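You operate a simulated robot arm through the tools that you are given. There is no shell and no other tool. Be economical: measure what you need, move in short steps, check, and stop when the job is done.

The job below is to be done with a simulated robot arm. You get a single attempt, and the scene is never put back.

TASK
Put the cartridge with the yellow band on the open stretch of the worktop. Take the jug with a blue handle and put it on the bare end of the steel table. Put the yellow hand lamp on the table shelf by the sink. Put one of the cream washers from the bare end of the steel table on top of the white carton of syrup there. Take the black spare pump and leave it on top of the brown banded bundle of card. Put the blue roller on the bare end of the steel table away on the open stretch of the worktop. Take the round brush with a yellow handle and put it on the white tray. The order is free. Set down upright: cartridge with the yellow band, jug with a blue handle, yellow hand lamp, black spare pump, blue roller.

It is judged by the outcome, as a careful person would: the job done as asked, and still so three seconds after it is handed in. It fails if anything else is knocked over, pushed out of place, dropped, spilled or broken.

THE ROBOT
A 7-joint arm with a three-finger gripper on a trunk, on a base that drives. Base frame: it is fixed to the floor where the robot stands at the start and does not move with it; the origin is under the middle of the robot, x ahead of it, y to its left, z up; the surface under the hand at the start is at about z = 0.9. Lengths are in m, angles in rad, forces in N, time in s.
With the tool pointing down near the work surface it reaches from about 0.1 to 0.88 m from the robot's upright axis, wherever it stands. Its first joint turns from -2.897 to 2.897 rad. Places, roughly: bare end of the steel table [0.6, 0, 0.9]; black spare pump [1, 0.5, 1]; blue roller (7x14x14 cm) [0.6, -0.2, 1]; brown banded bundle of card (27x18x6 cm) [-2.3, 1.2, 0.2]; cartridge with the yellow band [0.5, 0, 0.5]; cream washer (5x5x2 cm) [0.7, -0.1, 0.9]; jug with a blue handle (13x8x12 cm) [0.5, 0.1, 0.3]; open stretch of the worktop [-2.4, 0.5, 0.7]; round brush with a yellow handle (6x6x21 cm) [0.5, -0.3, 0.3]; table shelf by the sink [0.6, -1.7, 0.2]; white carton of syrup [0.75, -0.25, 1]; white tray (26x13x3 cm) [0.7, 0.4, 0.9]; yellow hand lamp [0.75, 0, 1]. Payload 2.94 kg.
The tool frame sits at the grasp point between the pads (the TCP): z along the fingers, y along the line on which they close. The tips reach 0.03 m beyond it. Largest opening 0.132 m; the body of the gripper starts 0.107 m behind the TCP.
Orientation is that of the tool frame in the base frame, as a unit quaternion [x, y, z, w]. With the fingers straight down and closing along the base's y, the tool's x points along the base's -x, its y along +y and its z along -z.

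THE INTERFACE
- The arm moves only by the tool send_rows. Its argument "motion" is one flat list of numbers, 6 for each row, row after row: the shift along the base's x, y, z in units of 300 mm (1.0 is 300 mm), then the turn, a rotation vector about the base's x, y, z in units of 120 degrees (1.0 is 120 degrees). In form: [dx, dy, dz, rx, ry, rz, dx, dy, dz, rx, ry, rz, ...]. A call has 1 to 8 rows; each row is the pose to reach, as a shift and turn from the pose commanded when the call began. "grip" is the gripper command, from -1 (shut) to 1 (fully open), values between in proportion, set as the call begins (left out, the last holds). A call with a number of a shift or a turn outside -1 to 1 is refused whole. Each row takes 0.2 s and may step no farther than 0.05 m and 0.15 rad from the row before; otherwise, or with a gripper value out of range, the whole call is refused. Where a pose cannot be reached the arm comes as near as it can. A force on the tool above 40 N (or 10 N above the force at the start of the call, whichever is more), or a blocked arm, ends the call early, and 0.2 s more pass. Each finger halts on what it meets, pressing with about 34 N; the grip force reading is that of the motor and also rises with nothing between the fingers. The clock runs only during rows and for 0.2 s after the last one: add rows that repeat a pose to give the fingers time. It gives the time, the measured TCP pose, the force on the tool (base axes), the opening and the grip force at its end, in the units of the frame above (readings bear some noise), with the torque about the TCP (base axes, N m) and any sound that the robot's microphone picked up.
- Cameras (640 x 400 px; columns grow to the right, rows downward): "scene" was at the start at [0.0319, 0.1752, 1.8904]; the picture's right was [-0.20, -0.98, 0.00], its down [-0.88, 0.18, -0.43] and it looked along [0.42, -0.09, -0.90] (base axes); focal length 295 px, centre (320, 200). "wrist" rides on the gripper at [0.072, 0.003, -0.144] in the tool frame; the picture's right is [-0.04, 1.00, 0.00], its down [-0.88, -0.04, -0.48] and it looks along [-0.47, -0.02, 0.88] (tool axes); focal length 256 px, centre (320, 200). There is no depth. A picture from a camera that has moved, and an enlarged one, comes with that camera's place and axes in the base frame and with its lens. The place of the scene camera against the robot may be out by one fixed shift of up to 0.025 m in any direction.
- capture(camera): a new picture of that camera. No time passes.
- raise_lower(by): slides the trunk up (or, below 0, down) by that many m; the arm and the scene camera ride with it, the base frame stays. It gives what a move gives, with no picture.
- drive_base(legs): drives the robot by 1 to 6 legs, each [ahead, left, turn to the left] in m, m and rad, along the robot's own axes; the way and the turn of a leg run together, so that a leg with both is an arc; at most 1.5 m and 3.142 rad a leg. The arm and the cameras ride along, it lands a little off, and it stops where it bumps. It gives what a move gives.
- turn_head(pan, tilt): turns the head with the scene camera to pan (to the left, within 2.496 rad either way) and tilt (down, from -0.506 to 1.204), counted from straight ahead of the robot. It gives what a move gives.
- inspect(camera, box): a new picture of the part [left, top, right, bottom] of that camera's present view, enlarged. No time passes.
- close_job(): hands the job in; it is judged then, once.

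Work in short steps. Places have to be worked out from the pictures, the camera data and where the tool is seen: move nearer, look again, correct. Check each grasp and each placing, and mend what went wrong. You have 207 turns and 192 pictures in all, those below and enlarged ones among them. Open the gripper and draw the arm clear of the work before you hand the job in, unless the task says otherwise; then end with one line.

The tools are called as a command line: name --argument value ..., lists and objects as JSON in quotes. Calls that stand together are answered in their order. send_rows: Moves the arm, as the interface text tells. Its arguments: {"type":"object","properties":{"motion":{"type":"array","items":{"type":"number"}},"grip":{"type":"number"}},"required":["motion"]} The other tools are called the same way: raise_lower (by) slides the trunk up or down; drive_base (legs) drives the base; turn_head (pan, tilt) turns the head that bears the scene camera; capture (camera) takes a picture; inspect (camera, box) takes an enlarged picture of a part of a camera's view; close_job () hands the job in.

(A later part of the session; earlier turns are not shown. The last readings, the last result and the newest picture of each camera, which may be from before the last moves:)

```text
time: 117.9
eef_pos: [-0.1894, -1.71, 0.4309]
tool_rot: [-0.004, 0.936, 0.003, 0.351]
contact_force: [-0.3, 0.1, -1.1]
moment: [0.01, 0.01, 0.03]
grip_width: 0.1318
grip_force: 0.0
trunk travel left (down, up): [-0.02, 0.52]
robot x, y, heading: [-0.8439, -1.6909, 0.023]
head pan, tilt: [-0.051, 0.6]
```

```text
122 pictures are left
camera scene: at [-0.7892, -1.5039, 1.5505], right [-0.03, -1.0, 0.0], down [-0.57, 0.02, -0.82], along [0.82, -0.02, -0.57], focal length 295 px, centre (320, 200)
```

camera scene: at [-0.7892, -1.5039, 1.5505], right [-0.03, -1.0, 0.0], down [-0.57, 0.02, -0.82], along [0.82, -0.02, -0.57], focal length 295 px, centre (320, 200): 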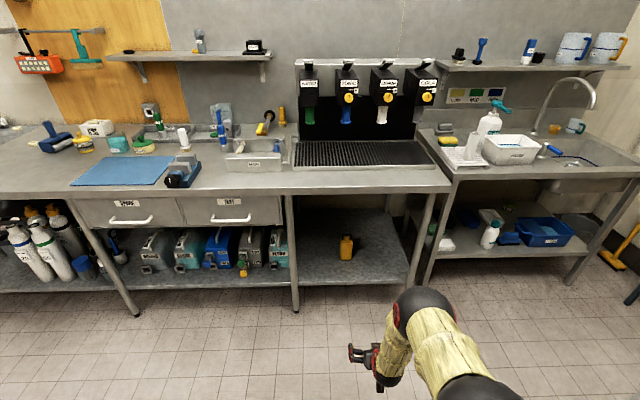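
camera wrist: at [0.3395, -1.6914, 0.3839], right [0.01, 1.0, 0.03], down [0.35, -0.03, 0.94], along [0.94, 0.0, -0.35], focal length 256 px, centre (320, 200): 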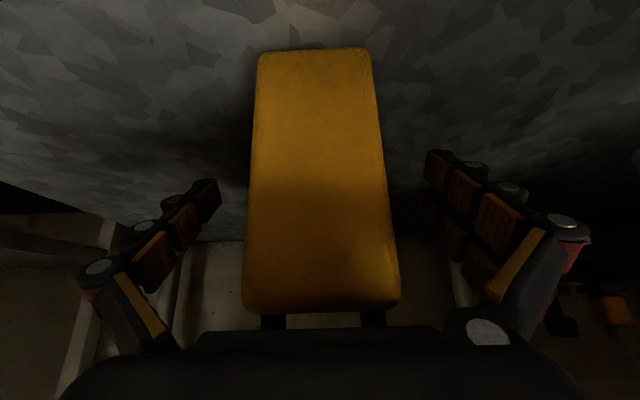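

Lamp is placed. Next the brush: drive back along to y≈−0.22 and look at the shelf with the wrist camera.

drive_base --legs '[[0, 1.47, 0], [0.25, 0, -0.02]]'

capture --camera "wrist"

capture --camera "scene"

```text
time: 126.5
eef_pos: [0.0386, -0.2718, 0.4306]
tool_rot: [0.013, 0.936, -0.004, 0.351]
contact_force: [-0.5, 0.1, 0.7]
moment: [0.01, -0.01, -0.01]
grip_width: 0.1322
grip_force: 0.0
trunk travel left (down, up): [-0.02, 0.52]
robot x, y, heading: [-0.6149, -0.2268, -0.013]
head pan, tilt: [-0.051, 0.6]
```

```text
121 pictures are left
camera wrist: at [-0.111, -0.2662, 0.4921], right [0.06, 1.0, 0.03], down [0.35, -0.05, 0.94], along [0.94, -0.04, -0.35], focal length 256 px, centre (320, 200)
```

wrist: 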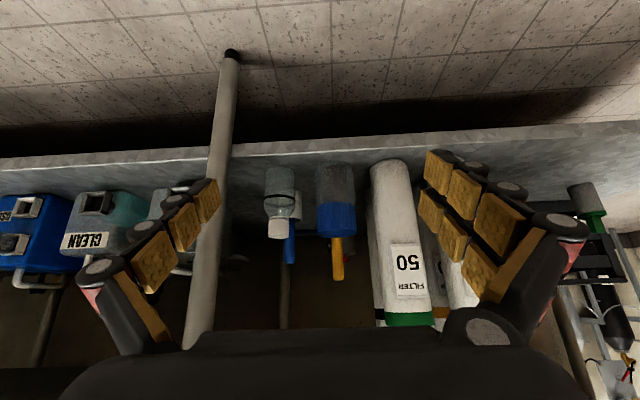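

```text
120 pictures are left
camera scene: at [-0.5542, -0.0441, 1.5505], right [-0.07, -1.0, 0.0], down [-0.56, 0.04, -0.82], along [0.82, -0.05, -0.57], focal length 295 px, centre (320, 200)
```

scene: 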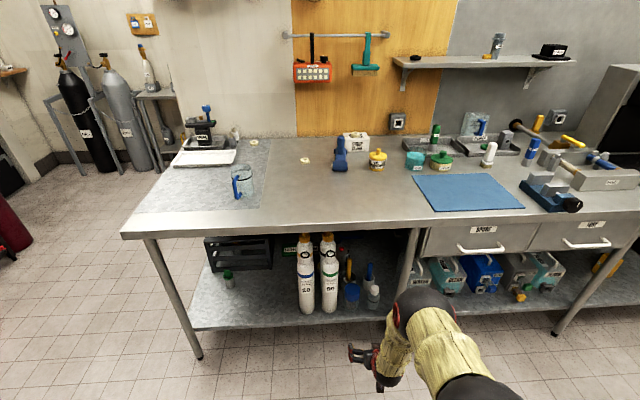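

inspect --camera "scene" --box '[290, 220, 410, 320]'

```text
4.00 times, centred on (350, 270) of scene
camera zoom: at [-0.5542, -0.0441, 1.5505], right [-0.07, -1.0, 0.0], down [-0.56, 0.04, -0.82], along [0.82, -0.05, -0.57], focal length 1181 px, centre (200, -80)
```

zoom: 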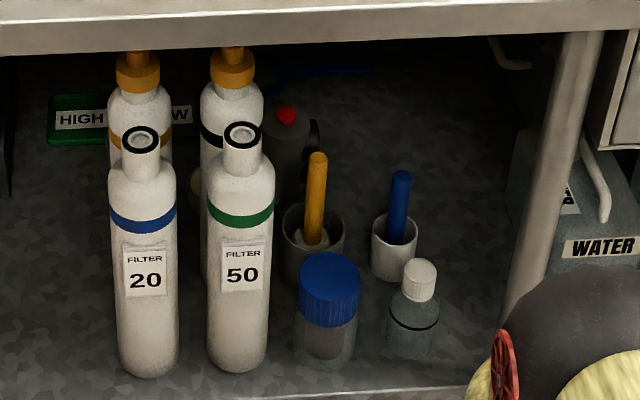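

Brush handle tip ≈(0.475, −0.25, 0.455), cup behind the blue-lidded jar; cartridge 50's right edge at y≈−0.18. Yaw the tool +0.35 rad so the hand stays on the right, narrow the gripper, and move in.

send_rows --motion '[0, 0, 0.08, 0, 0, 0.056, 0, 0, 0.16, 0, 0, 0.112, 0, 0, 0.24, 0, 0, 0.167, 0, 0, 0.24, 0, 0, 0.167]' --grip -0.05

drive_base --legs '[[0.3, 0, 0]]'

capture --camera "wrist"

```text
time: 127.5
eef_pos: [0.039, -0.2719, 0.5036]
tool_rot: [-0.15, 0.924, 0.058, 0.345]
contact_force: [0.6, -1.0, -0.1]
moment: [-0.01, -0.01, 0.01]
grip_width: 0.0628
grip_force: 0.0
trunk travel left (down, up): [-0.02, 0.52]
robot x, y, heading: [-0.6132, -0.2262, -0.015]
head pan, tilt: [-0.051, 0.6]
```

```text
time: 129.6
eef_pos: [0.3326, -0.2773, 0.5042]
tool_rot: [-0.149, 0.924, 0.057, 0.346]
contact_force: [-0.2, 0.5, 0.4]
moment: [-0.01, 0.04, 0.02]
grip_width: 0.0628
grip_force: 0.0
trunk travel left (down, up): [-0.02, 0.52]
robot x, y, heading: [-0.3221, -0.2324, -0.019]
head pan, tilt: [-0.051, 0.6]
```

```text
118 pictures are left
camera wrist: at [0.19, -0.3235, 0.5646], right [-0.28, 0.96, 0.03], down [0.34, 0.07, 0.94], along [0.89, 0.28, -0.35], focal length 256 px, centre (320, 200)
```

wrist: 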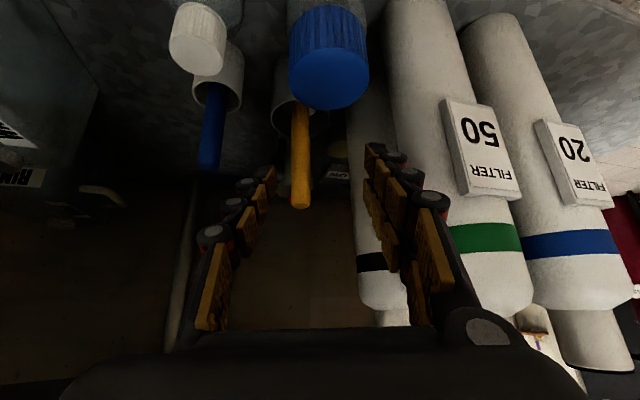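

Handle is vertical at (0.483, −0.256), tip z≈0.456. Go to a pre-grasp point and then in along the tool axis.

send_rows --motion '[0.147, 0, -0.006, 0, 0, 0, 0.293, 0, -0.013, 0, 0, 0, 0.362, 0.023, -0.095, 0, 0, 0]'

capture --camera "wrist"

```text
time: 130.6
eef_pos: [0.4078, -0.296, 0.4603]
tool_rot: [-0.127, 0.933, 0.057, 0.331]
contact_force: [0.3, 2.0, 0.9]
moment: [-0.1, 0.03, -0.03]
grip_width: 0.0628
grip_force: 0.1
trunk travel left (down, up): [-0.02, 0.52]
robot x, y, heading: [-0.331, -0.2378, -0.034]
head pan, tilt: [-0.051, 0.6]
stopped in row 3: the arm was blocked; the commanded pose is now the measured one
```

```text
117 pictures are left
camera wrist: at [0.2668, -0.3367, 0.5256], right [-0.24, 0.97, 0.05], down [0.38, 0.05, 0.92], along [0.89, 0.25, -0.38], focal length 256 px, centre (320, 200)
```

wrist: 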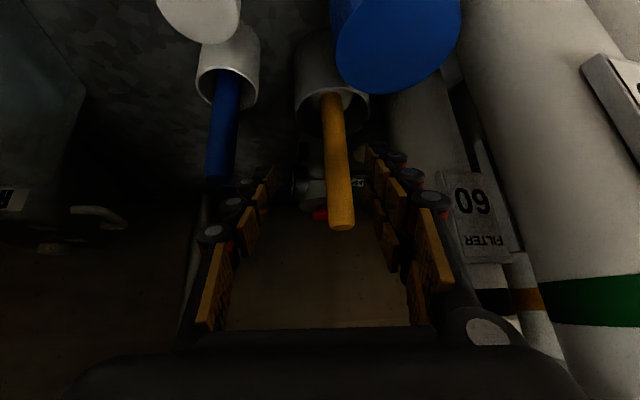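

Blocked: look at what the arm touches.

turn_head --pan -0.2 --tilt 1.0

capture --camera "scene"

```text
time: 131.4
eef_pos: [0.406, -0.2956, 0.4595]
tool_rot: [-0.129, 0.933, 0.06, 0.331]
contact_force: [0.9, -1.1, 0.0]
moment: [0.01, -0.01, 0.03]
grip_width: 0.0626
grip_force: 0.0
trunk travel left (down, up): [-0.02, 0.52]
robot x, y, heading: [-0.325, -0.2345, -0.029]
head pan, tilt: [-0.201, 1.0]
```

```text
116 pictures are left
camera scene: at [-0.2928, -0.066, 1.5193], right [-0.23, -0.97, -0.01], down [-0.81, 0.2, -0.55], along [0.53, -0.12, -0.84], focal length 295 px, centre (320, 200)
```

scene: 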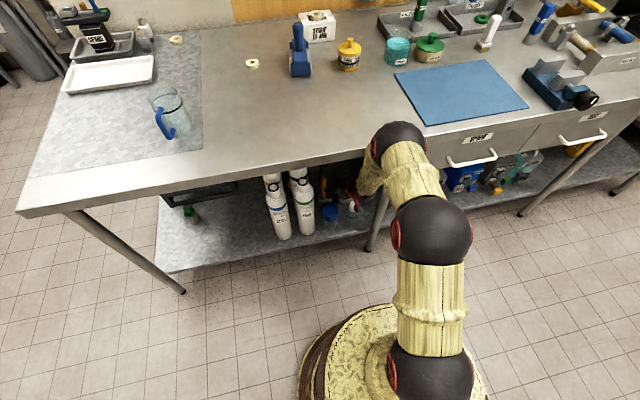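

The wrist joint is touching the table/drawer edge. Back off, make the tool flatter (≈25° below horizontal) so the wrist stays low, and work from farther back.

drive_base --legs '[[-0.2, 0.03, 0.03]]'

send_rows --motion '[0.05, 0, 0, 0.016, -0.051, 0, 0.1, 0, -0.02, 0.033, -0.102, 0, 0.15, 0, -0.03, 0.049, -0.153, 0, 0.2, 0, -0.03, 0.0655, -0.2046, 0]'

capture --camera "scene"

capture --camera "wrist"

```text
time: 133.0
eef_pos: [0.2233, -0.236, 0.4625]
tool_rot: [-0.146, 0.93, 0.061, 0.333]
contact_force: [0.5, -0.4, -0.6]
moment: [0.02, -0.01, 0.01]
grip_width: 0.0625
grip_force: 0.0
trunk travel left (down, up): [-0.02, 0.52]
robot x, y, heading: [-0.5238, -0.2009, -0.003]
head pan, tilt: [-0.201, 1.0]
```

```text
time: 134.0
eef_pos: [0.2827, -0.2359, 0.4522]
tool_rot: [-0.133, 0.831, 0.091, 0.533]
contact_force: [0.4, -0.1, 0.4]
moment: [-0.04, 0.08, 0.05]
grip_width: 0.0625
grip_force: 0.2
trunk travel left (down, up): [-0.02, 0.52]
robot x, y, heading: [-0.5232, -0.1995, -0.003]
head pan, tilt: [-0.201, 1.0]
```

```text
115 pictures are left
camera scene: at [-0.4871, -0.027, 1.5185], right [-0.2, -0.98, 0.0], down [-0.82, 0.17, -0.54], along [0.53, -0.11, -0.84], focal length 295 px, centre (320, 200)
```

scene: 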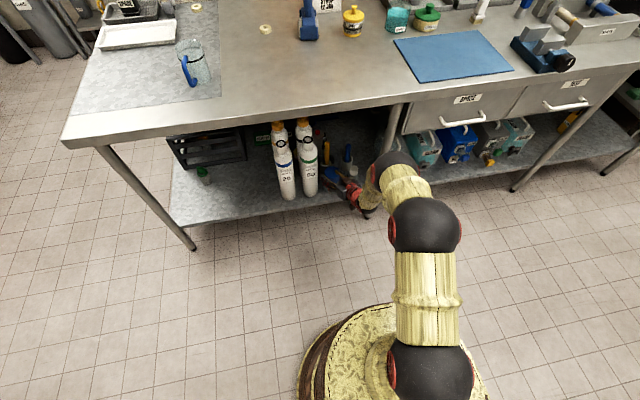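

```text
114 pictures are left
camera wrist: at [0.1298, -0.2862, 0.4472], right [-0.3, 0.95, 0.05], down [-0.05, -0.07, 1.0], along [0.95, 0.3, 0.07], focal length 256 px, centre (320, 200)
```

wrist: 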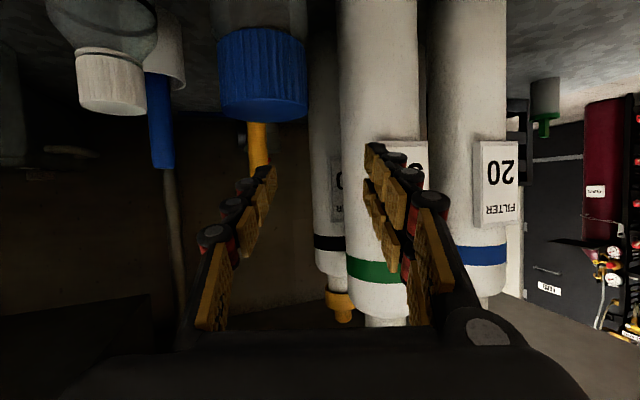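

Reduce yaw to ~0.15 to keep the wrist away from the table leg, and move to the pre-grasp point (0.376, −0.272, 0.48).

send_rows --motion '[0.1, -0.04, 0.03, 0, 0, -0.029, 0.2, -0.08, 0.06, 0, 0, -0.058, 0.31, -0.12, 0.093, 0, 0, -0.086]'

capture --camera "wrist"

capture --camera "scene"

```text
time: 134.8
eef_pos: [0.3763, -0.2719, 0.4799]
tool_rot: [-0.058, 0.84, 0.044, 0.538]
contact_force: [-1.5, -0.2, 0.6]
moment: [-0.01, -0.05, 0.02]
grip_width: 0.0627
grip_force: 0.0
trunk travel left (down, up): [-0.02, 0.52]
robot x, y, heading: [-0.5285, -0.198, 0.001]
head pan, tilt: [-0.201, 1.0]
```

```text
113 pictures are left
camera wrist: at [0.2164, -0.2933, 0.4746], right [-0.13, 0.99, 0.05], down [-0.06, -0.06, 1.0], along [0.99, 0.12, 0.07], focal length 256 px, centre (320, 200)
```

wrist: 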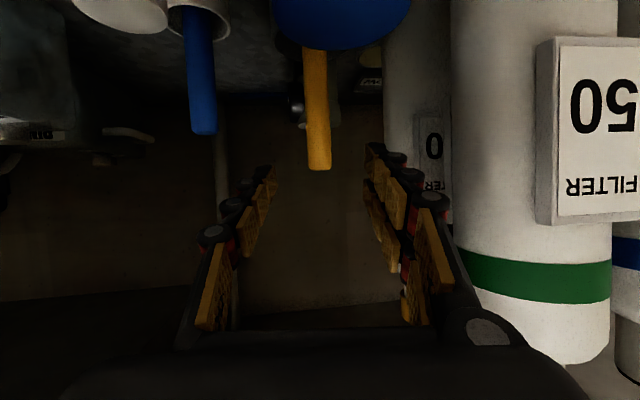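

```text
112 pictures are left
camera scene: at [-0.487, -0.0271, 1.5185], right [-0.2, -0.98, 0.0], down [-0.82, 0.17, -0.54], along [0.53, -0.11, -0.84], focal length 295 px, centre (320, 200)
```

scene: 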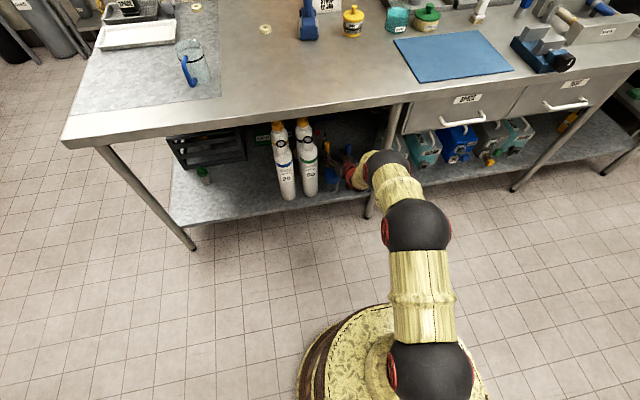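

The wrist ball sits to the right near the table leg. Better: robot further left, tool steeper (~52°) with slight negative yaw so the wrist passes above/in front of things and away from the leg. Back off and reorient.

drive_base --legs '[[-0.15, 0, 0], [0, 0.1, 0]]'

send_rows --motion '[0, -0.08, 0.03, -0.002, 0.057, -0.031, 0, -0.16, 0.06, -0.004, 0.114, -0.062, 0, -0.24, 0.09, -0.006, 0.171, -0.092, 0, -0.33, 0.12, -0.008, 0.228, -0.123]'

capture --camera "scene"

capture --camera "wrist"

```text
time: 137.0
eef_pos: [0.2262, -0.1688, 0.4804]
tool_rot: [-0.059, 0.839, 0.045, 0.539]
contact_force: [-0.2, -0.3, 0.1]
moment: [0.01, 0.01, 0.03]
grip_width: 0.0626
grip_force: 0.0
trunk travel left (down, up): [-0.02, 0.52]
robot x, y, heading: [-0.6778, -0.0962, -0.004]
head pan, tilt: [-0.201, 1.0]
```

```text
time: 138.0
eef_pos: [0.2367, -0.2704, 0.528]
tool_rot: [0.057, 0.94, -0.021, 0.335]
contact_force: [16.2, -3.5, 22.2]
moment: [0.55, 2.6, -0.04]
grip_width: 0.0626
grip_force: 0.0
trunk travel left (down, up): [-0.02, 0.52]
robot x, y, heading: [-0.672, -0.0975, -0.0]
head pan, tilt: [-0.201, 1.0]
```

```text
111 pictures are left
camera scene: at [-0.6327, 0.0753, 1.5183], right [-0.2, -0.98, 0.0], down [-0.83, 0.17, -0.54], along [0.53, -0.11, -0.84], focal length 295 px, centre (320, 200)
```

scene: 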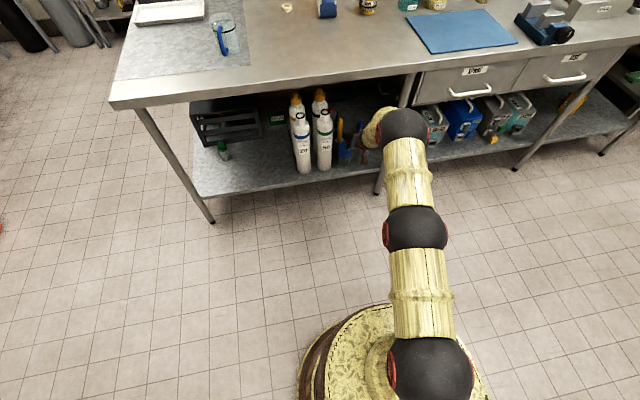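

```text
110 pictures are left
camera wrist: at [0.0915, -0.2504, 0.5941], right [0.15, 0.99, 0.03], down [0.37, -0.08, 0.92], along [0.91, -0.13, -0.38], focal length 256 px, centre (320, 200)
```

wrist: 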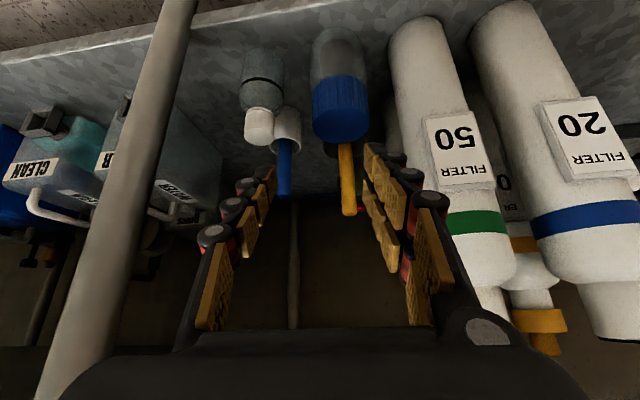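

A force reads 27 N—back off slightly and see whether it's external or the arm's own geometry.

drive_base --legs '[[-0.08, 0, 0]]'

send_rows --motion '[-0.1, 0, 0, 0, 0, 0, -0.2, 0, 0, 0, 0, 0, -0.3, 0, -0.05, 0, 0, 0]'

```text
time: 139.0
eef_pos: [0.1481, -0.2673, 0.5166]
tool_rot: [0.055, 0.944, -0.019, 0.326]
contact_force: [0.7, 0.4, -0.4]
moment: [0.01, -0.01, 0.01]
grip_width: 0.0627
grip_force: 0.1
trunk travel left (down, up): [-0.02, 0.52]
robot x, y, heading: [-0.7546, -0.0975, 0.001]
head pan, tilt: [-0.201, 1.0]
```

```text
time: 139.8
eef_pos: [0.0583, -0.2688, 0.5026]
tool_rot: [0.056, 0.943, -0.02, 0.327]
contact_force: [0.4, 0.5, 0.8]
moment: [0.02, 0.05, 0.03]
grip_width: 0.0628
grip_force: 0.2
trunk travel left (down, up): [-0.02, 0.52]
robot x, y, heading: [-0.7548, -0.0963, -0.001]
head pan, tilt: [-0.201, 1.0]
```

It was an external touch near the table edge with the steep tilt. Use a flat tilt (27°), near-zero yaw, from this left position, and approach by driving the base straight forward.

send_rows --motion '[0.05, 0.02, -0.06, -0.0017, -0.0516, 0.02, 0.1, 0.04, -0.12, -0.0033, -0.103, 0.04, 0.15, 0.05, -0.18, -0.005, -0.155, 0.06, 0.2, 0.05, -0.24, -0.0066, -0.2065, 0.0795]'

drive_base --legs '[[0.22, 0, 0]]'

capture --camera "wrist"

capture --camera "scene"

```text
time: 140.8
eef_pos: [0.116, -0.2519, 0.431]
tool_rot: [-0.023, 0.852, 0.015, 0.523]
contact_force: [0.9, -0.3, 1.8]
moment: [-0.01, 0.12, 0.02]
grip_width: 0.0627
grip_force: 0.0
trunk travel left (down, up): [-0.02, 0.52]
robot x, y, heading: [-0.7532, -0.0944, 0.001]
head pan, tilt: [-0.201, 1.0]
```

```text
time: 142.5
eef_pos: [0.3399, -0.2518, 0.4294]
tool_rot: [-0.022, 0.853, 0.014, 0.522]
contact_force: [0.5, -0.1, 0.0]
moment: [-0.01, 0.0, -0.01]
grip_width: 0.0624
grip_force: 0.1
trunk travel left (down, up): [-0.02, 0.52]
robot x, y, heading: [-0.5297, -0.0983, 0.005]
head pan, tilt: [-0.201, 1.0]
```

```text
109 pictures are left
camera wrist: at [0.1788, -0.2583, 0.4316], right [-0.03, 1.0, 0.04], down [-0.02, -0.04, 1.0], along [1.0, 0.03, 0.02], focal length 256 px, centre (320, 200)
```

wrist: 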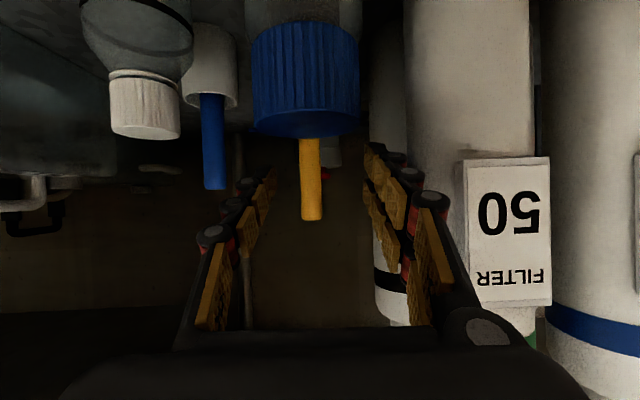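

```text
108 pictures are left
camera scene: at [-0.492, 0.0759, 1.5185], right [-0.2, -0.98, 0.0], down [-0.83, 0.17, -0.54], along [0.53, -0.11, -0.84], focal length 295 px, centre (320, 200)
```

scene: 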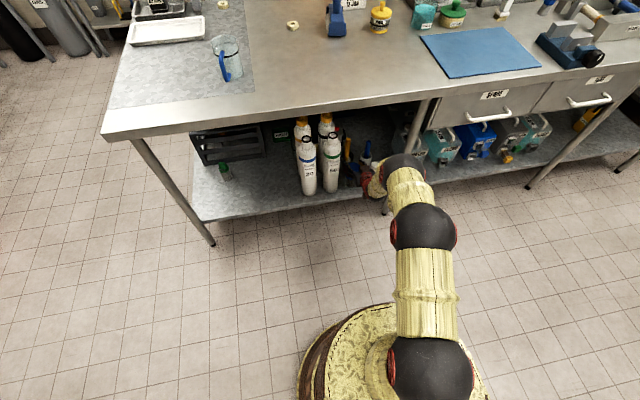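

Aligned. Shift −1.6 cm in y and +1 cm in z for clearance to cartridge 50 and the blue lid, then drive forward 8 cm.

send_rows --motion '[0, -0.053, 0.035, 0, 0, 0, 0, -0.053, 0.035, 0, 0, 0]'

drive_base --legs '[[0.08, 0, 0]]'

capture --camera "wrist"

capture --camera "scene"

```text
time: 143.1
eef_pos: [0.3381, -0.2671, 0.4396]
tool_rot: [-0.022, 0.853, 0.014, 0.522]
contact_force: [0.0, 0.7, -0.8]
moment: [-0.03, 0.02, -0.01]
grip_width: 0.0627
grip_force: 0.0
trunk travel left (down, up): [-0.02, 0.52]
robot x, y, heading: [-0.5326, -0.0956, 0.003]
head pan, tilt: [-0.201, 1.0]
```

```text
time: 144.2
eef_pos: [0.4187, -0.2644, 0.4398]
tool_rot: [-0.023, 0.853, 0.015, 0.521]
contact_force: [-0.8, -0.3, 0.3]
moment: [-0.03, 0.01, -0.01]
grip_width: 0.0628
grip_force: 0.1
trunk travel left (down, up): [-0.02, 0.52]
robot x, y, heading: [-0.4515, -0.0947, 0.002]
head pan, tilt: [-0.201, 1.0]
```

```text
107 pictures are left
camera wrist: at [0.2582, -0.2716, 0.4411], right [-0.04, 1.0, 0.04], down [-0.02, -0.04, 1.0], along [1.0, 0.03, 0.02], focal length 256 px, centre (320, 200)
```

wrist: 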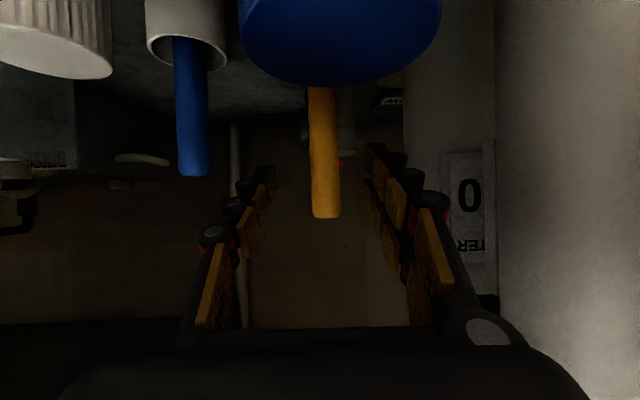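

```text
106 pictures are left
camera scene: at [-0.4127, 0.0763, 1.5185], right [-0.19, -0.98, 0.0], down [-0.83, 0.16, -0.54], along [0.53, -0.11, -0.84], focal length 295 px, centre (320, 200)
```

scene: 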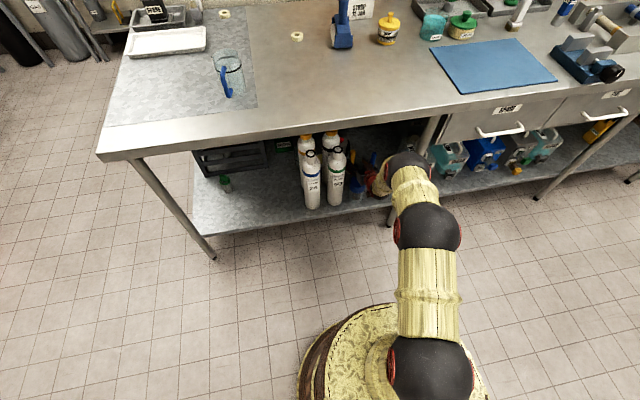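

Handle now centred; drive 5.5 cm more.

drive_base --legs '[[0.055, 0, 0]]'

capture --camera "wrist"

```text
time: 145.1
eef_pos: [0.4736, -0.2641, 0.4403]
tool_rot: [-0.023, 0.853, 0.014, 0.521]
contact_force: [-0.4, 0.3, -0.5]
moment: [0.0, 0.04, 0.01]
grip_width: 0.0628
grip_force: 0.0
trunk travel left (down, up): [-0.02, 0.52]
robot x, y, heading: [-0.3976, -0.1, 0.005]
head pan, tilt: [-0.201, 1.0]
```

```text
105 pictures are left
camera wrist: at [0.3137, -0.2708, 0.4411], right [-0.04, 1.0, 0.04], down [-0.02, -0.04, 1.0], along [1.0, 0.04, 0.02], focal length 256 px, centre (320, 200)
```

wrist: 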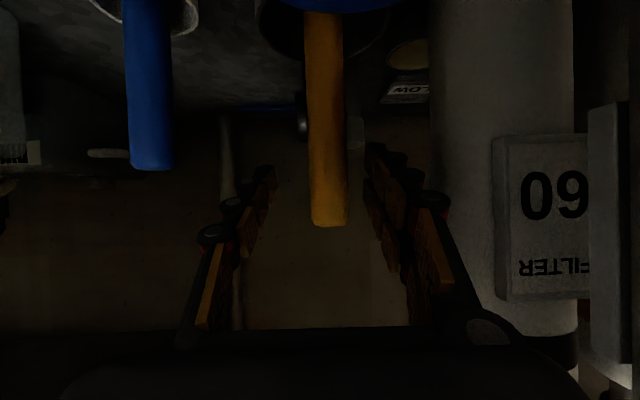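

The handle is between the pads. Close.

send_rows --motion '[0, 0, 0, 0, 0, 0, 0, 0, 0, 0, 0, 0, 0, 0, 0, 0, 0, 0, 0, 0, 0, 0, 0, 0, 0, 0, 0, 0, 0, 0]' --grip -1

capture --camera "wrist"

```text
time: 146.3
eef_pos: [0.475, -0.2629, 0.4392]
tool_rot: [-0.025, 0.853, 0.016, 0.521]
contact_force: [-0.3, -0.4, 0.3]
moment: [-0.04, -0.03, 0.01]
grip_width: 0.023
grip_force: 33.8
trunk travel left (down, up): [-0.02, 0.52]
robot x, y, heading: [-0.3946, -0.095, 0.005]
head pan, tilt: [-0.201, 1.0]
```

```text
104 pictures are left
camera wrist: at [0.3137, -0.2709, 0.441], right [-0.04, 1.0, 0.04], down [-0.02, -0.04, 1.0], along [1.0, 0.04, 0.02], focal length 256 px, centre (320, 200)
```

wrist: 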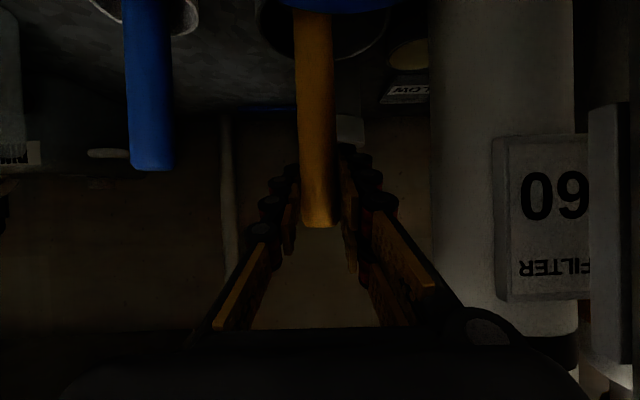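

Held at 23 mm. Lift with the trunk 8 cm and look.

raise_lower --by 0.08

capture --camera "wrist"

capture --camera "scene"

```text
time: 147.5
eef_pos: [0.4738, -0.264, 0.519]
tool_rot: [-0.024, 0.853, 0.015, 0.522]
contact_force: [0.6, 0.4, -1.2]
moment: [-0.01, -0.02, -0.01]
grip_width: 0.0226
grip_force: 34.1
trunk travel left (down, up): [-0.1, 0.44]
robot x, y, heading: [-0.3975, -0.0978, 0.002]
head pan, tilt: [-0.201, 1.0]
```

```text
103 pictures are left
camera wrist: at [0.3134, -0.2707, 0.5203], right [-0.04, 1.0, 0.04], down [-0.02, -0.04, 1.0], along [1.0, 0.04, 0.02], focal length 256 px, centre (320, 200)
```

wrist: 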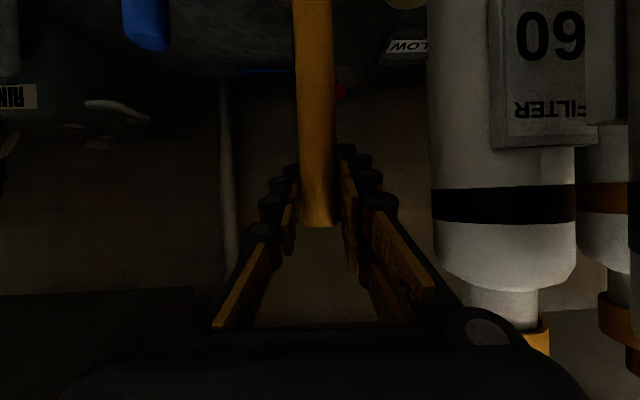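

```text
102 pictures are left
camera scene: at [-0.3569, 0.0765, 1.5984], right [-0.19, -0.98, 0.0], down [-0.83, 0.16, -0.54], along [0.53, -0.1, -0.84], focal length 295 px, centre (320, 200)
```

scene: 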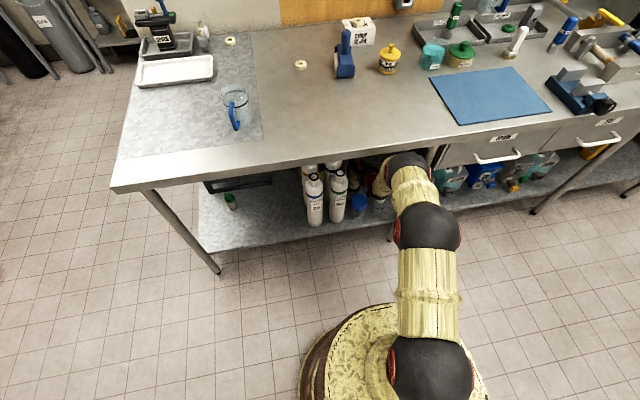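

raise_lower --by 0.04

raise_lower --by 0.03

capture --camera "scene"

capture --camera "wrist"

```text
time: 148.3
eef_pos: [0.474, -0.2637, 0.5587]
tool_rot: [-0.023, 0.853, 0.015, 0.521]
contact_force: [-0.7, 0.7, -0.9]
moment: [-0.03, -0.02, 0.01]
grip_width: 0.0226
grip_force: 34.5
trunk travel left (down, up): [-0.14, 0.4]
robot x, y, heading: [-0.3947, -0.0933, 0.006]
head pan, tilt: [-0.201, 1.0]
```

```text
time: 149.1
eef_pos: [0.4741, -0.263, 0.5887]
tool_rot: [-0.024, 0.853, 0.015, 0.522]
contact_force: [-0.9, 0.3, -0.8]
moment: [-0.02, -0.03, 0.0]
grip_width: 0.0228
grip_force: 34.1
trunk travel left (down, up): [-0.17, 0.37]
robot x, y, heading: [-0.3929, -0.096, 0.002]
head pan, tilt: [-0.201, 1.0]
```

```text
101 pictures are left
camera scene: at [-0.3568, 0.0765, 1.6685], right [-0.19, -0.98, 0.0], down [-0.83, 0.16, -0.54], along [0.53, -0.1, -0.84], focal length 295 px, centre (320, 200)
```

scene: 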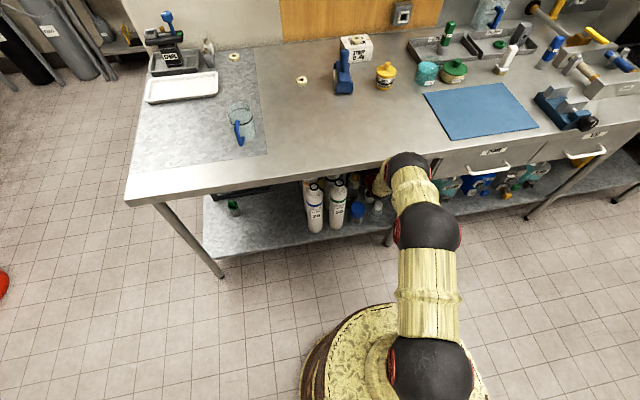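

```text
100 pictures are left
camera wrist: at [0.3135, -0.2708, 0.5904], right [-0.04, 1.0, 0.04], down [-0.02, -0.04, 1.0], along [1.0, 0.04, 0.02], focal length 256 px, centre (320, 200)
```

wrist: 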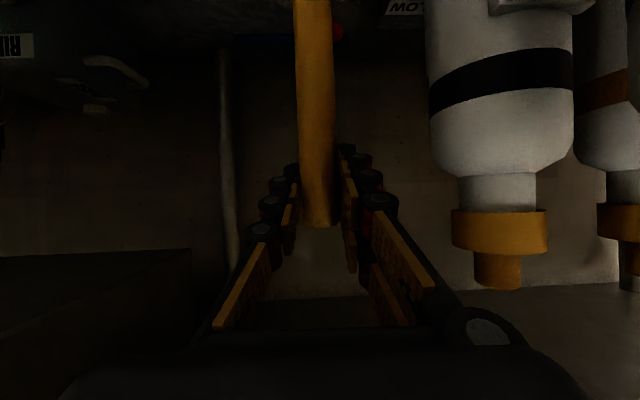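

Bristles are now above the cup and about level with the jar lid; lift 2 cm more and drive straight back.

raise_lower --by 0.02

drive_base --legs '[[-0.4, 0, 0]]'

turn_head --pan -0.15 --tilt 0.7

capture --camera "scene"

capture --camera "wrist"

```text
time: 149.8
eef_pos: [0.4743, -0.263, 0.6087]
tool_rot: [-0.024, 0.853, 0.015, 0.521]
contact_force: [-0.5, -0.1, -0.5]
moment: [0.04, -0.03, -0.04]
grip_width: 0.0229
grip_force: 33.6
trunk travel left (down, up): [-0.19, 0.35]
robot x, y, heading: [-0.3946, -0.0967, 0.007]
head pan, tilt: [-0.201, 1.0]
```

```text
time: 152.2
eef_pos: [0.0767, -0.2637, 0.6102]
tool_rot: [-0.025, 0.853, 0.016, 0.522]
contact_force: [0.5, 1.0, -0.7]
moment: [-0.01, 0.0, -0.02]
grip_width: 0.0228
grip_force: 34.2
trunk travel left (down, up): [-0.19, 0.35]
robot x, y, heading: [-0.7952, -0.0963, 0.013]
head pan, tilt: [-0.201, 1.0]
```

```text
time: 153.0
eef_pos: [0.0766, -0.2648, 0.6089]
tool_rot: [-0.025, 0.852, 0.016, 0.522]
contact_force: [0.0, -1.0, -1.2]
moment: [0.0, 0.03, -0.01]
grip_width: 0.0228
grip_force: 33.7
trunk travel left (down, up): [-0.19, 0.35]
robot x, y, heading: [-0.7949, -0.1005, 0.013]
head pan, tilt: [-0.15, 0.7]
```

```text
99 pictures are left
camera scene: at [-0.7397, 0.0752, 1.7118], right [-0.14, -0.99, 0.0], down [-0.64, 0.09, -0.76], along [0.76, -0.11, -0.65], focal length 295 px, centre (320, 200)
```

scene: 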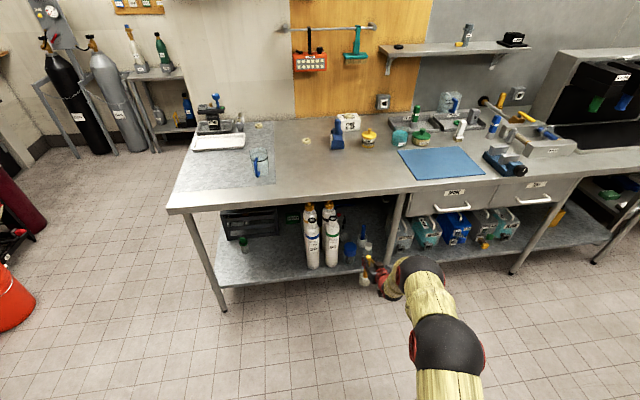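

```text
98 pictures are left
camera wrist: at [-0.0834, -0.2714, 0.611], right [-0.04, 1.0, 0.04], down [-0.02, -0.04, 1.0], along [1.0, 0.04, 0.02], focal length 256 px, centre (320, 200)
```

wrist: 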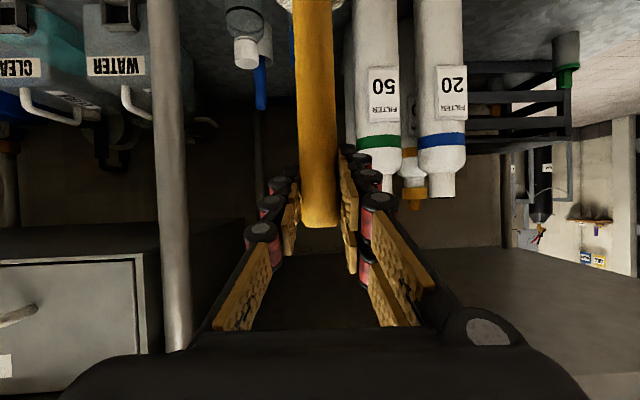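

Brush is out cleanly. Raise up and retract in free space before re-orienting to lay it along the tray.

raise_lower --by 0.35

send_rows --motion '[-0.09, 0.05, 0.12, 0, 0, 0, -0.18, 0.1, 0.24, 0, 0, 0, -0.27, 0.15, 0.36, 0, 0, 0, -0.36, 0.2, 0.48, 0, 0, 0, -0.45, 0.25, 0.6, 0, 0, 0, -0.54, 0.3, 0.72, 0, 0, 0]'

send_rows --motion '[0, 0, 0, -0.0368, 0.0346, 0.0428, 0, 0, 0, -0.0735, 0.0692, 0.0856, 0, 0, 0, -0.1103, 0.1038, 0.1284, 0, 0, 0, -0.1471, 0.1384, 0.1713, 0, 0, 0, -0.1839, 0.173, 0.2141, 0, 0, 0, -0.2206, 0.2076, 0.2569, 0, 0, 0, -0.2574, 0.2422, 0.2997]'

send_rows --motion '[0, 0, 0, -0.0368, 0.0346, 0.0428, 0, 0, 0, -0.0735, 0.0692, 0.0856, 0, 0, 0, -0.1103, 0.1038, 0.1284, 0, 0, 0, -0.1471, 0.1384, 0.1713, 0, 0, 0, -0.1839, 0.173, 0.2141, 0, 0, 0, -0.2206, 0.2076, 0.2569, 0, 0, 0, -0.2574, 0.2422, 0.2997]'

capture --camera "scene"

capture --camera "wrist"

```text
time: 156.4
eef_pos: [0.0778, -0.2627, 0.959]
tool_rot: [-0.025, 0.853, 0.016, 0.521]
contact_force: [0.0, -0.4, -0.4]
moment: [-0.01, 0.02, -0.02]
grip_width: 0.0225
grip_force: 34.2
trunk travel left (down, up): [-0.54, 0.0]
robot x, y, heading: [-0.7933, -0.099, 0.007]
head pan, tilt: [-0.15, 0.7]
```

```text
time: 157.8
eef_pos: [-0.0879, -0.1746, 1.1773]
tool_rot: [-0.025, 0.853, 0.016, 0.522]
contact_force: [-1.0, 0.2, 0.2]
moment: [0.0, -0.03, -0.01]
grip_width: 0.0228
grip_force: 34.3
trunk travel left (down, up): [-0.54, 0.0]
robot x, y, heading: [-0.7962, -0.0986, 0.007]
head pan, tilt: [-0.15, 0.7]
```

```text
time: 159.4
eef_pos: [-0.0849, -0.1759, 1.1756]
tool_rot: [-0.41, 0.879, -0.044, 0.241]
contact_force: [-0.4, 1.2, -0.5]
moment: [0.04, 0.01, 0.04]
grip_width: 0.0227
grip_force: 33.8
trunk travel left (down, up): [-0.54, 0.0]
robot x, y, heading: [-0.7938, -0.1006, 0.009]
head pan, tilt: [-0.15, 0.7]
```

```text
time: 161.1
eef_pos: [-0.0834, -0.173, 1.1739]
tool_rot: [-0.508, 0.847, -0.059, 0.149]
contact_force: [0.4, 0.2, -1.1]
moment: [0.08, -0.04, 0.0]
grip_width: 0.0225
grip_force: 33.8
out of reach, approached as far as the arm can: row 3, 4, 5, 6, 7
trunk travel left (down, up): [-0.54, 0.0]
robot x, y, heading: [-0.7922, -0.0982, 0.01]
head pan, tilt: [-0.15, 0.7]
```

```text
97 pictures are left
camera scene: at [-0.7395, 0.0752, 2.0619], right [-0.14, -0.99, 0.0], down [-0.64, 0.09, -0.76], along [0.76, -0.11, -0.64], focal length 295 px, centre (320, 200)
```

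scene: 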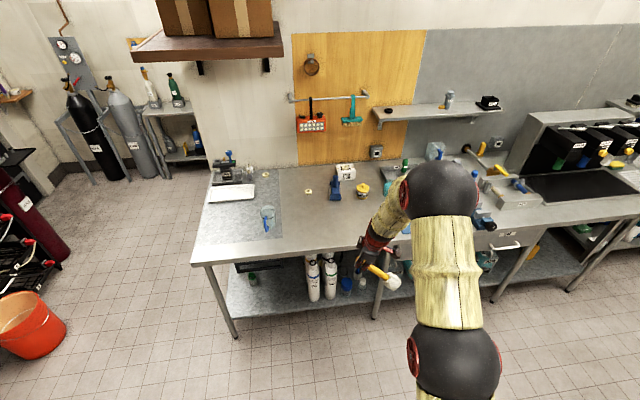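

```text
96 pictures are left
camera wrist: at [-0.1639, -0.2439, 1.2975], right [-0.82, 0.52, -0.24], down [0.27, 0.73, 0.63], along [0.5, 0.45, -0.74], focal length 256 px, centre (320, 200)
```

wrist: 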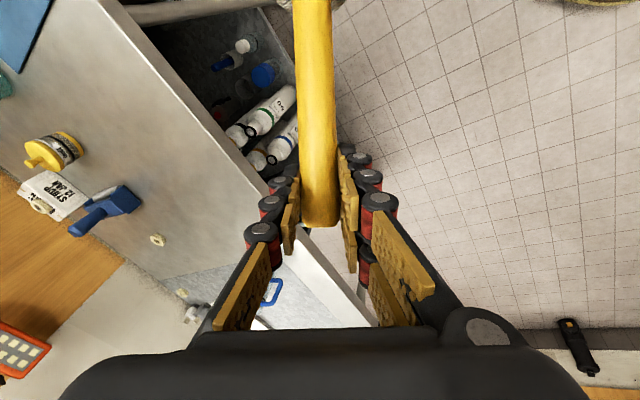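

Wrist yaw limit reached; the brush points mostly −y, down 37°. Turning the base +0.32 rad supplies the rest. Raise a bit, then drive to the tray side.

send_rows --motion '[0, 0, 0.1, 0, 0, 0, 0, 0, 0.2, 0, 0, 0, 0, 0, 0.3, 0, 0, 0]'

drive_base --legs '[[0, 0.3, 0], [0, 0, 0.32], [0.7, -0.24, 0]]'

turn_head --pan -0.1 --tilt 0.9

capture --camera "scene"

capture --camera "wrist"

```text
time: 161.8
eef_pos: [-0.0935, -0.171, 1.2585]
tool_rot: [-0.507, 0.847, -0.057, 0.152]
contact_force: [0.5, 0.1, -0.9]
moment: [0.02, -0.01, -0.03]
grip_width: 0.0228
grip_force: 33.5
out of reach, approached as far as the arm can: row 3
trunk travel left (down, up): [-0.54, 0.0]
robot x, y, heading: [-0.7981, -0.0988, 0.009]
head pan, tilt: [-0.15, 0.7]
```

```text
time: 168.6
eef_pos: [0.6404, 0.3561, 1.257]
tool_rot: [-0.636, 0.754, -0.032, 0.158]
contact_force: [-0.6, 0.4, -1.4]
moment: [0.04, 0.03, 0.04]
grip_width: 0.0225
grip_force: 34.2
trunk travel left (down, up): [-0.54, 0.0]
robot x, y, heading: [-0.0506, 0.2007, 0.334]
head pan, tilt: [-0.15, 0.7]
```

```text
time: 169.3
eef_pos: [0.6394, 0.356, 1.2576]
tool_rot: [-0.636, 0.754, -0.033, 0.159]
contact_force: [0.6, -0.3, 1.0]
moment: [0.08, 0.01, 0.0]
grip_width: 0.0227
grip_force: 33.8
trunk travel left (down, up): [-0.54, 0.0]
robot x, y, heading: [-0.0476, 0.2046, 0.326]
head pan, tilt: [-0.099, 0.901]
```

```text
95 pictures are left
camera scene: at [-0.0634, 0.3862, 2.0458], right [0.23, -0.97, 0.0], down [-0.76, -0.18, -0.62], along [0.6, 0.14, -0.78], focal length 295 px, centre (320, 200)
```

scene: 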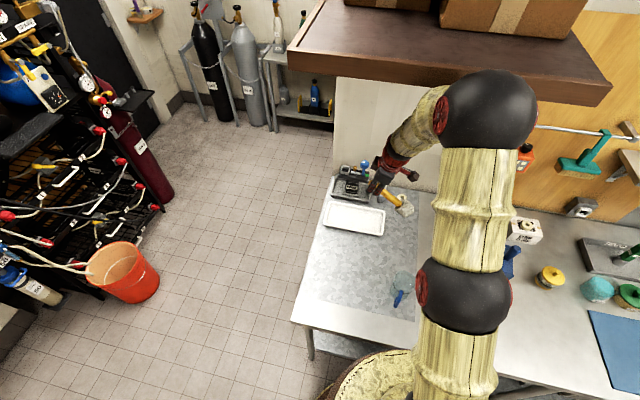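

```text
94 pictures are left
camera wrist: at [0.5865, 0.2632, 1.3789], right [-0.94, 0.23, -0.24], down [0.02, 0.77, 0.63], along [0.33, 0.59, -0.73], focal length 256 px, centre (320, 200)
```

wrist: 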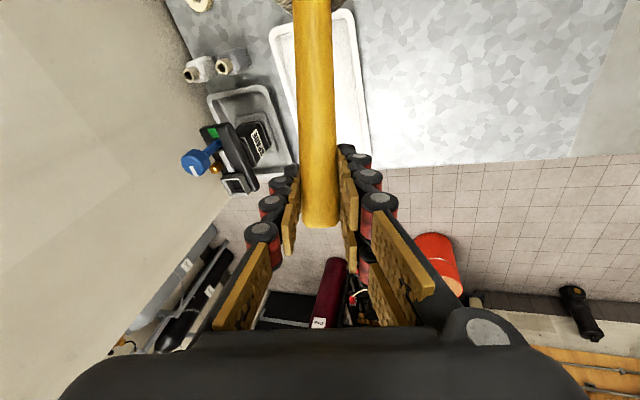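

Tray spans x 0.66–0.79, y 0.28–0.53; the brush points along −y. Flatten the brush by rotating −0.44 rad about x while moving over (0.725, 0.49).

send_rows --motion '[0.07, 0.11, 0, -0.0525, 0, 0, 0.14, 0.22, 0, -0.105, 0, 0, 0.21, 0.33, -0.05, -0.158, 0, 0, 0.283, 0.447, -0.1, -0.21, 0, 0, 0.283, 0.447, -0.22, -0.21, 0, 0, 0.283, 0.447, -0.36, -0.21, 0, 0]'

capture --camera "scene"

capture --camera "wrist"

```text
time: 170.7
eef_pos: [0.6569, 0.3981, 1.234]
tool_rot: [-0.643, 0.737, -0.066, 0.197]
contact_force: [-0.2, 0.3, -1.0]
moment: [0.08, -0.02, -0.03]
grip_width: 0.0224
grip_force: 33.5
out of reach, approached as far as the arm can: row 1, 2, 3, 4, 5, 6
trunk travel left (down, up): [-0.54, 0.0]
robot x, y, heading: [-0.0494, 0.1972, 0.33]
head pan, tilt: [-0.099, 0.901]
```

```text
93 pictures are left
camera scene: at [-0.0628, 0.3857, 2.0459], right [0.23, -0.97, 0.0], down [-0.76, -0.18, -0.62], along [0.6, 0.14, -0.78], focal length 295 px, centre (320, 200)
```

scene: 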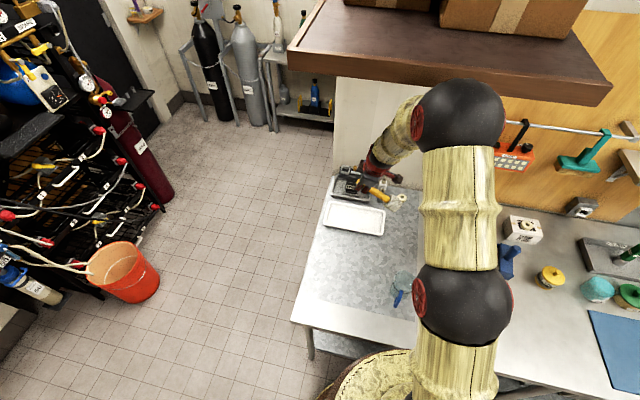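

```text
92 pictures are left
camera wrist: at [0.5937, 0.3045, 1.35], right [-0.92, 0.21, -0.34], down [-0.06, 0.77, 0.63], along [0.39, 0.6, -0.7], focal length 256 px, centre (320, 200)
```

wrist: 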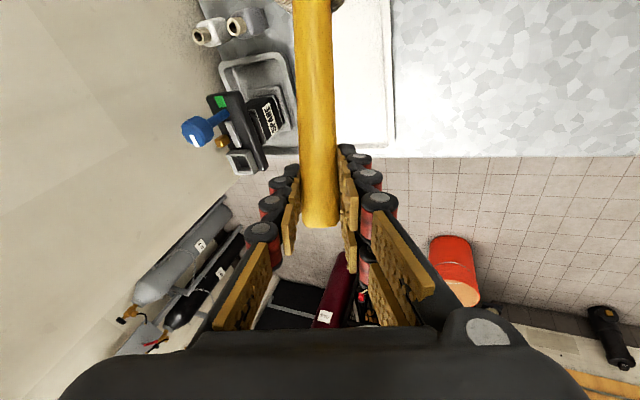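

The arm is at a joint limit; orientation is still fine (brush along −y, 37° down). I'll position by driving the base and lower with the trunk, letting the bristles pivot the brush flat.

drive_base --legs '[[0.08, 0.068, 0]]'

capture --camera "wrist"

inspect --camera "scene" --box '[300, 130, 460, 260]'

```text
time: 171.8
eef_pos: [0.6759, 0.4516, 1.2242]
tool_rot: [-0.641, 0.742, -0.06, 0.187]
contact_force: [0.5, 0.1, -1.0]
moment: [0.07, -0.03, 0.01]
grip_width: 0.0224
grip_force: 34.1
trunk travel left (down, up): [-0.54, 0.0]
robot x, y, heading: [-0.0106, 0.2644, 0.331]
head pan, tilt: [-0.099, 0.901]
stopped in leg 1: the robot was blocked; the commanded pose is now the measured one
```

```text
91 pictures are left
camera wrist: at [0.6144, 0.3597, 1.3414], right [-0.92, 0.21, -0.32], down [-0.04, 0.78, 0.63], along [0.38, 0.59, -0.71], focal length 256 px, centre (320, 200)
```

wrist: 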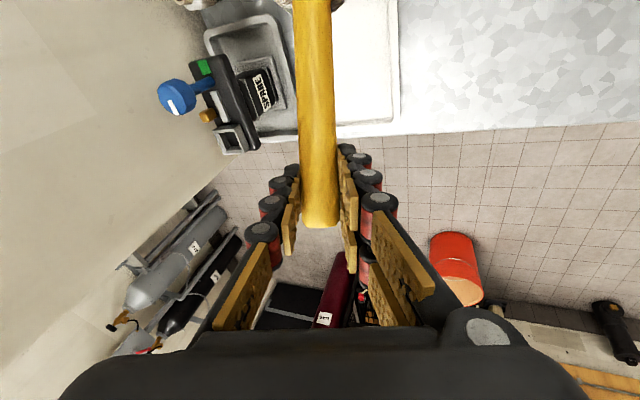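

```text
3.08 times, centred on (380, 195) of scene
camera zoom: at [-0.0372, 0.4479, 2.0464], right [0.23, -0.97, 0.0], down [-0.76, -0.18, -0.63], along [0.61, 0.14, -0.78], focal length 909 px, centre (135, 215)
```

zoom: 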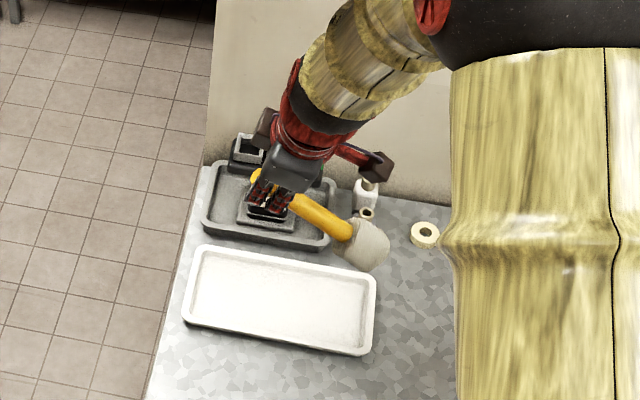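

Base touched the table edge gently; use the arm for the remaining 4 cm each way, then lower.

send_rows --motion '[0.06, 0.06, -0.06, 0, 0, 0, 0.12, 0.12, -0.15, 0, 0, 0, 0.12, 0.12, -0.25, 0, 0, 0, 0.12, 0.12, -0.35, 0, 0, 0]'

capture --camera "wrist"

inspect --camera "scene" --box '[300, 130, 460, 260]'

```text
time: 172.8
eef_pos: [0.7217, 0.4926, 1.114]
tool_rot: [-0.641, 0.742, -0.061, 0.185]
contact_force: [0.5, -0.7, -0.6]
moment: [0.03, 0.05, 0.01]
grip_width: 0.0227
grip_force: 33.4
out of reach, approached as far as the arm can: row 2
trunk travel left (down, up): [-0.54, 0.0]
robot x, y, heading: [-0.0079, 0.2652, 0.327]
head pan, tilt: [-0.099, 0.901]
```

```text
89 pictures are left
camera wrist: at [0.6619, 0.4004, 1.2314], right [-0.92, 0.21, -0.32], down [-0.04, 0.78, 0.63], along [0.38, 0.59, -0.71], focal length 256 px, centre (320, 200)
```

wrist: 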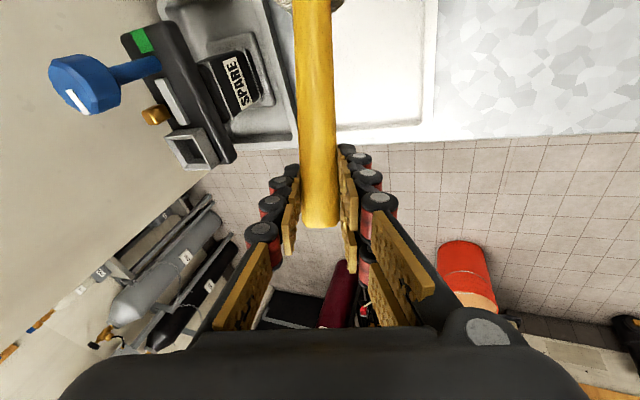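

```text
3.08 times, centred on (380, 195) of scene
camera zoom: at [-0.0231, 0.453, 2.0458], right [0.23, -0.97, 0.0], down [-0.76, -0.18, -0.62], along [0.6, 0.14, -0.78], focal length 909 px, centre (135, 215)
```

zoom: 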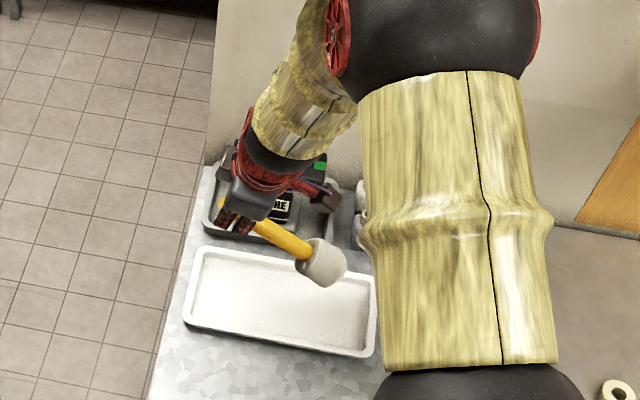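

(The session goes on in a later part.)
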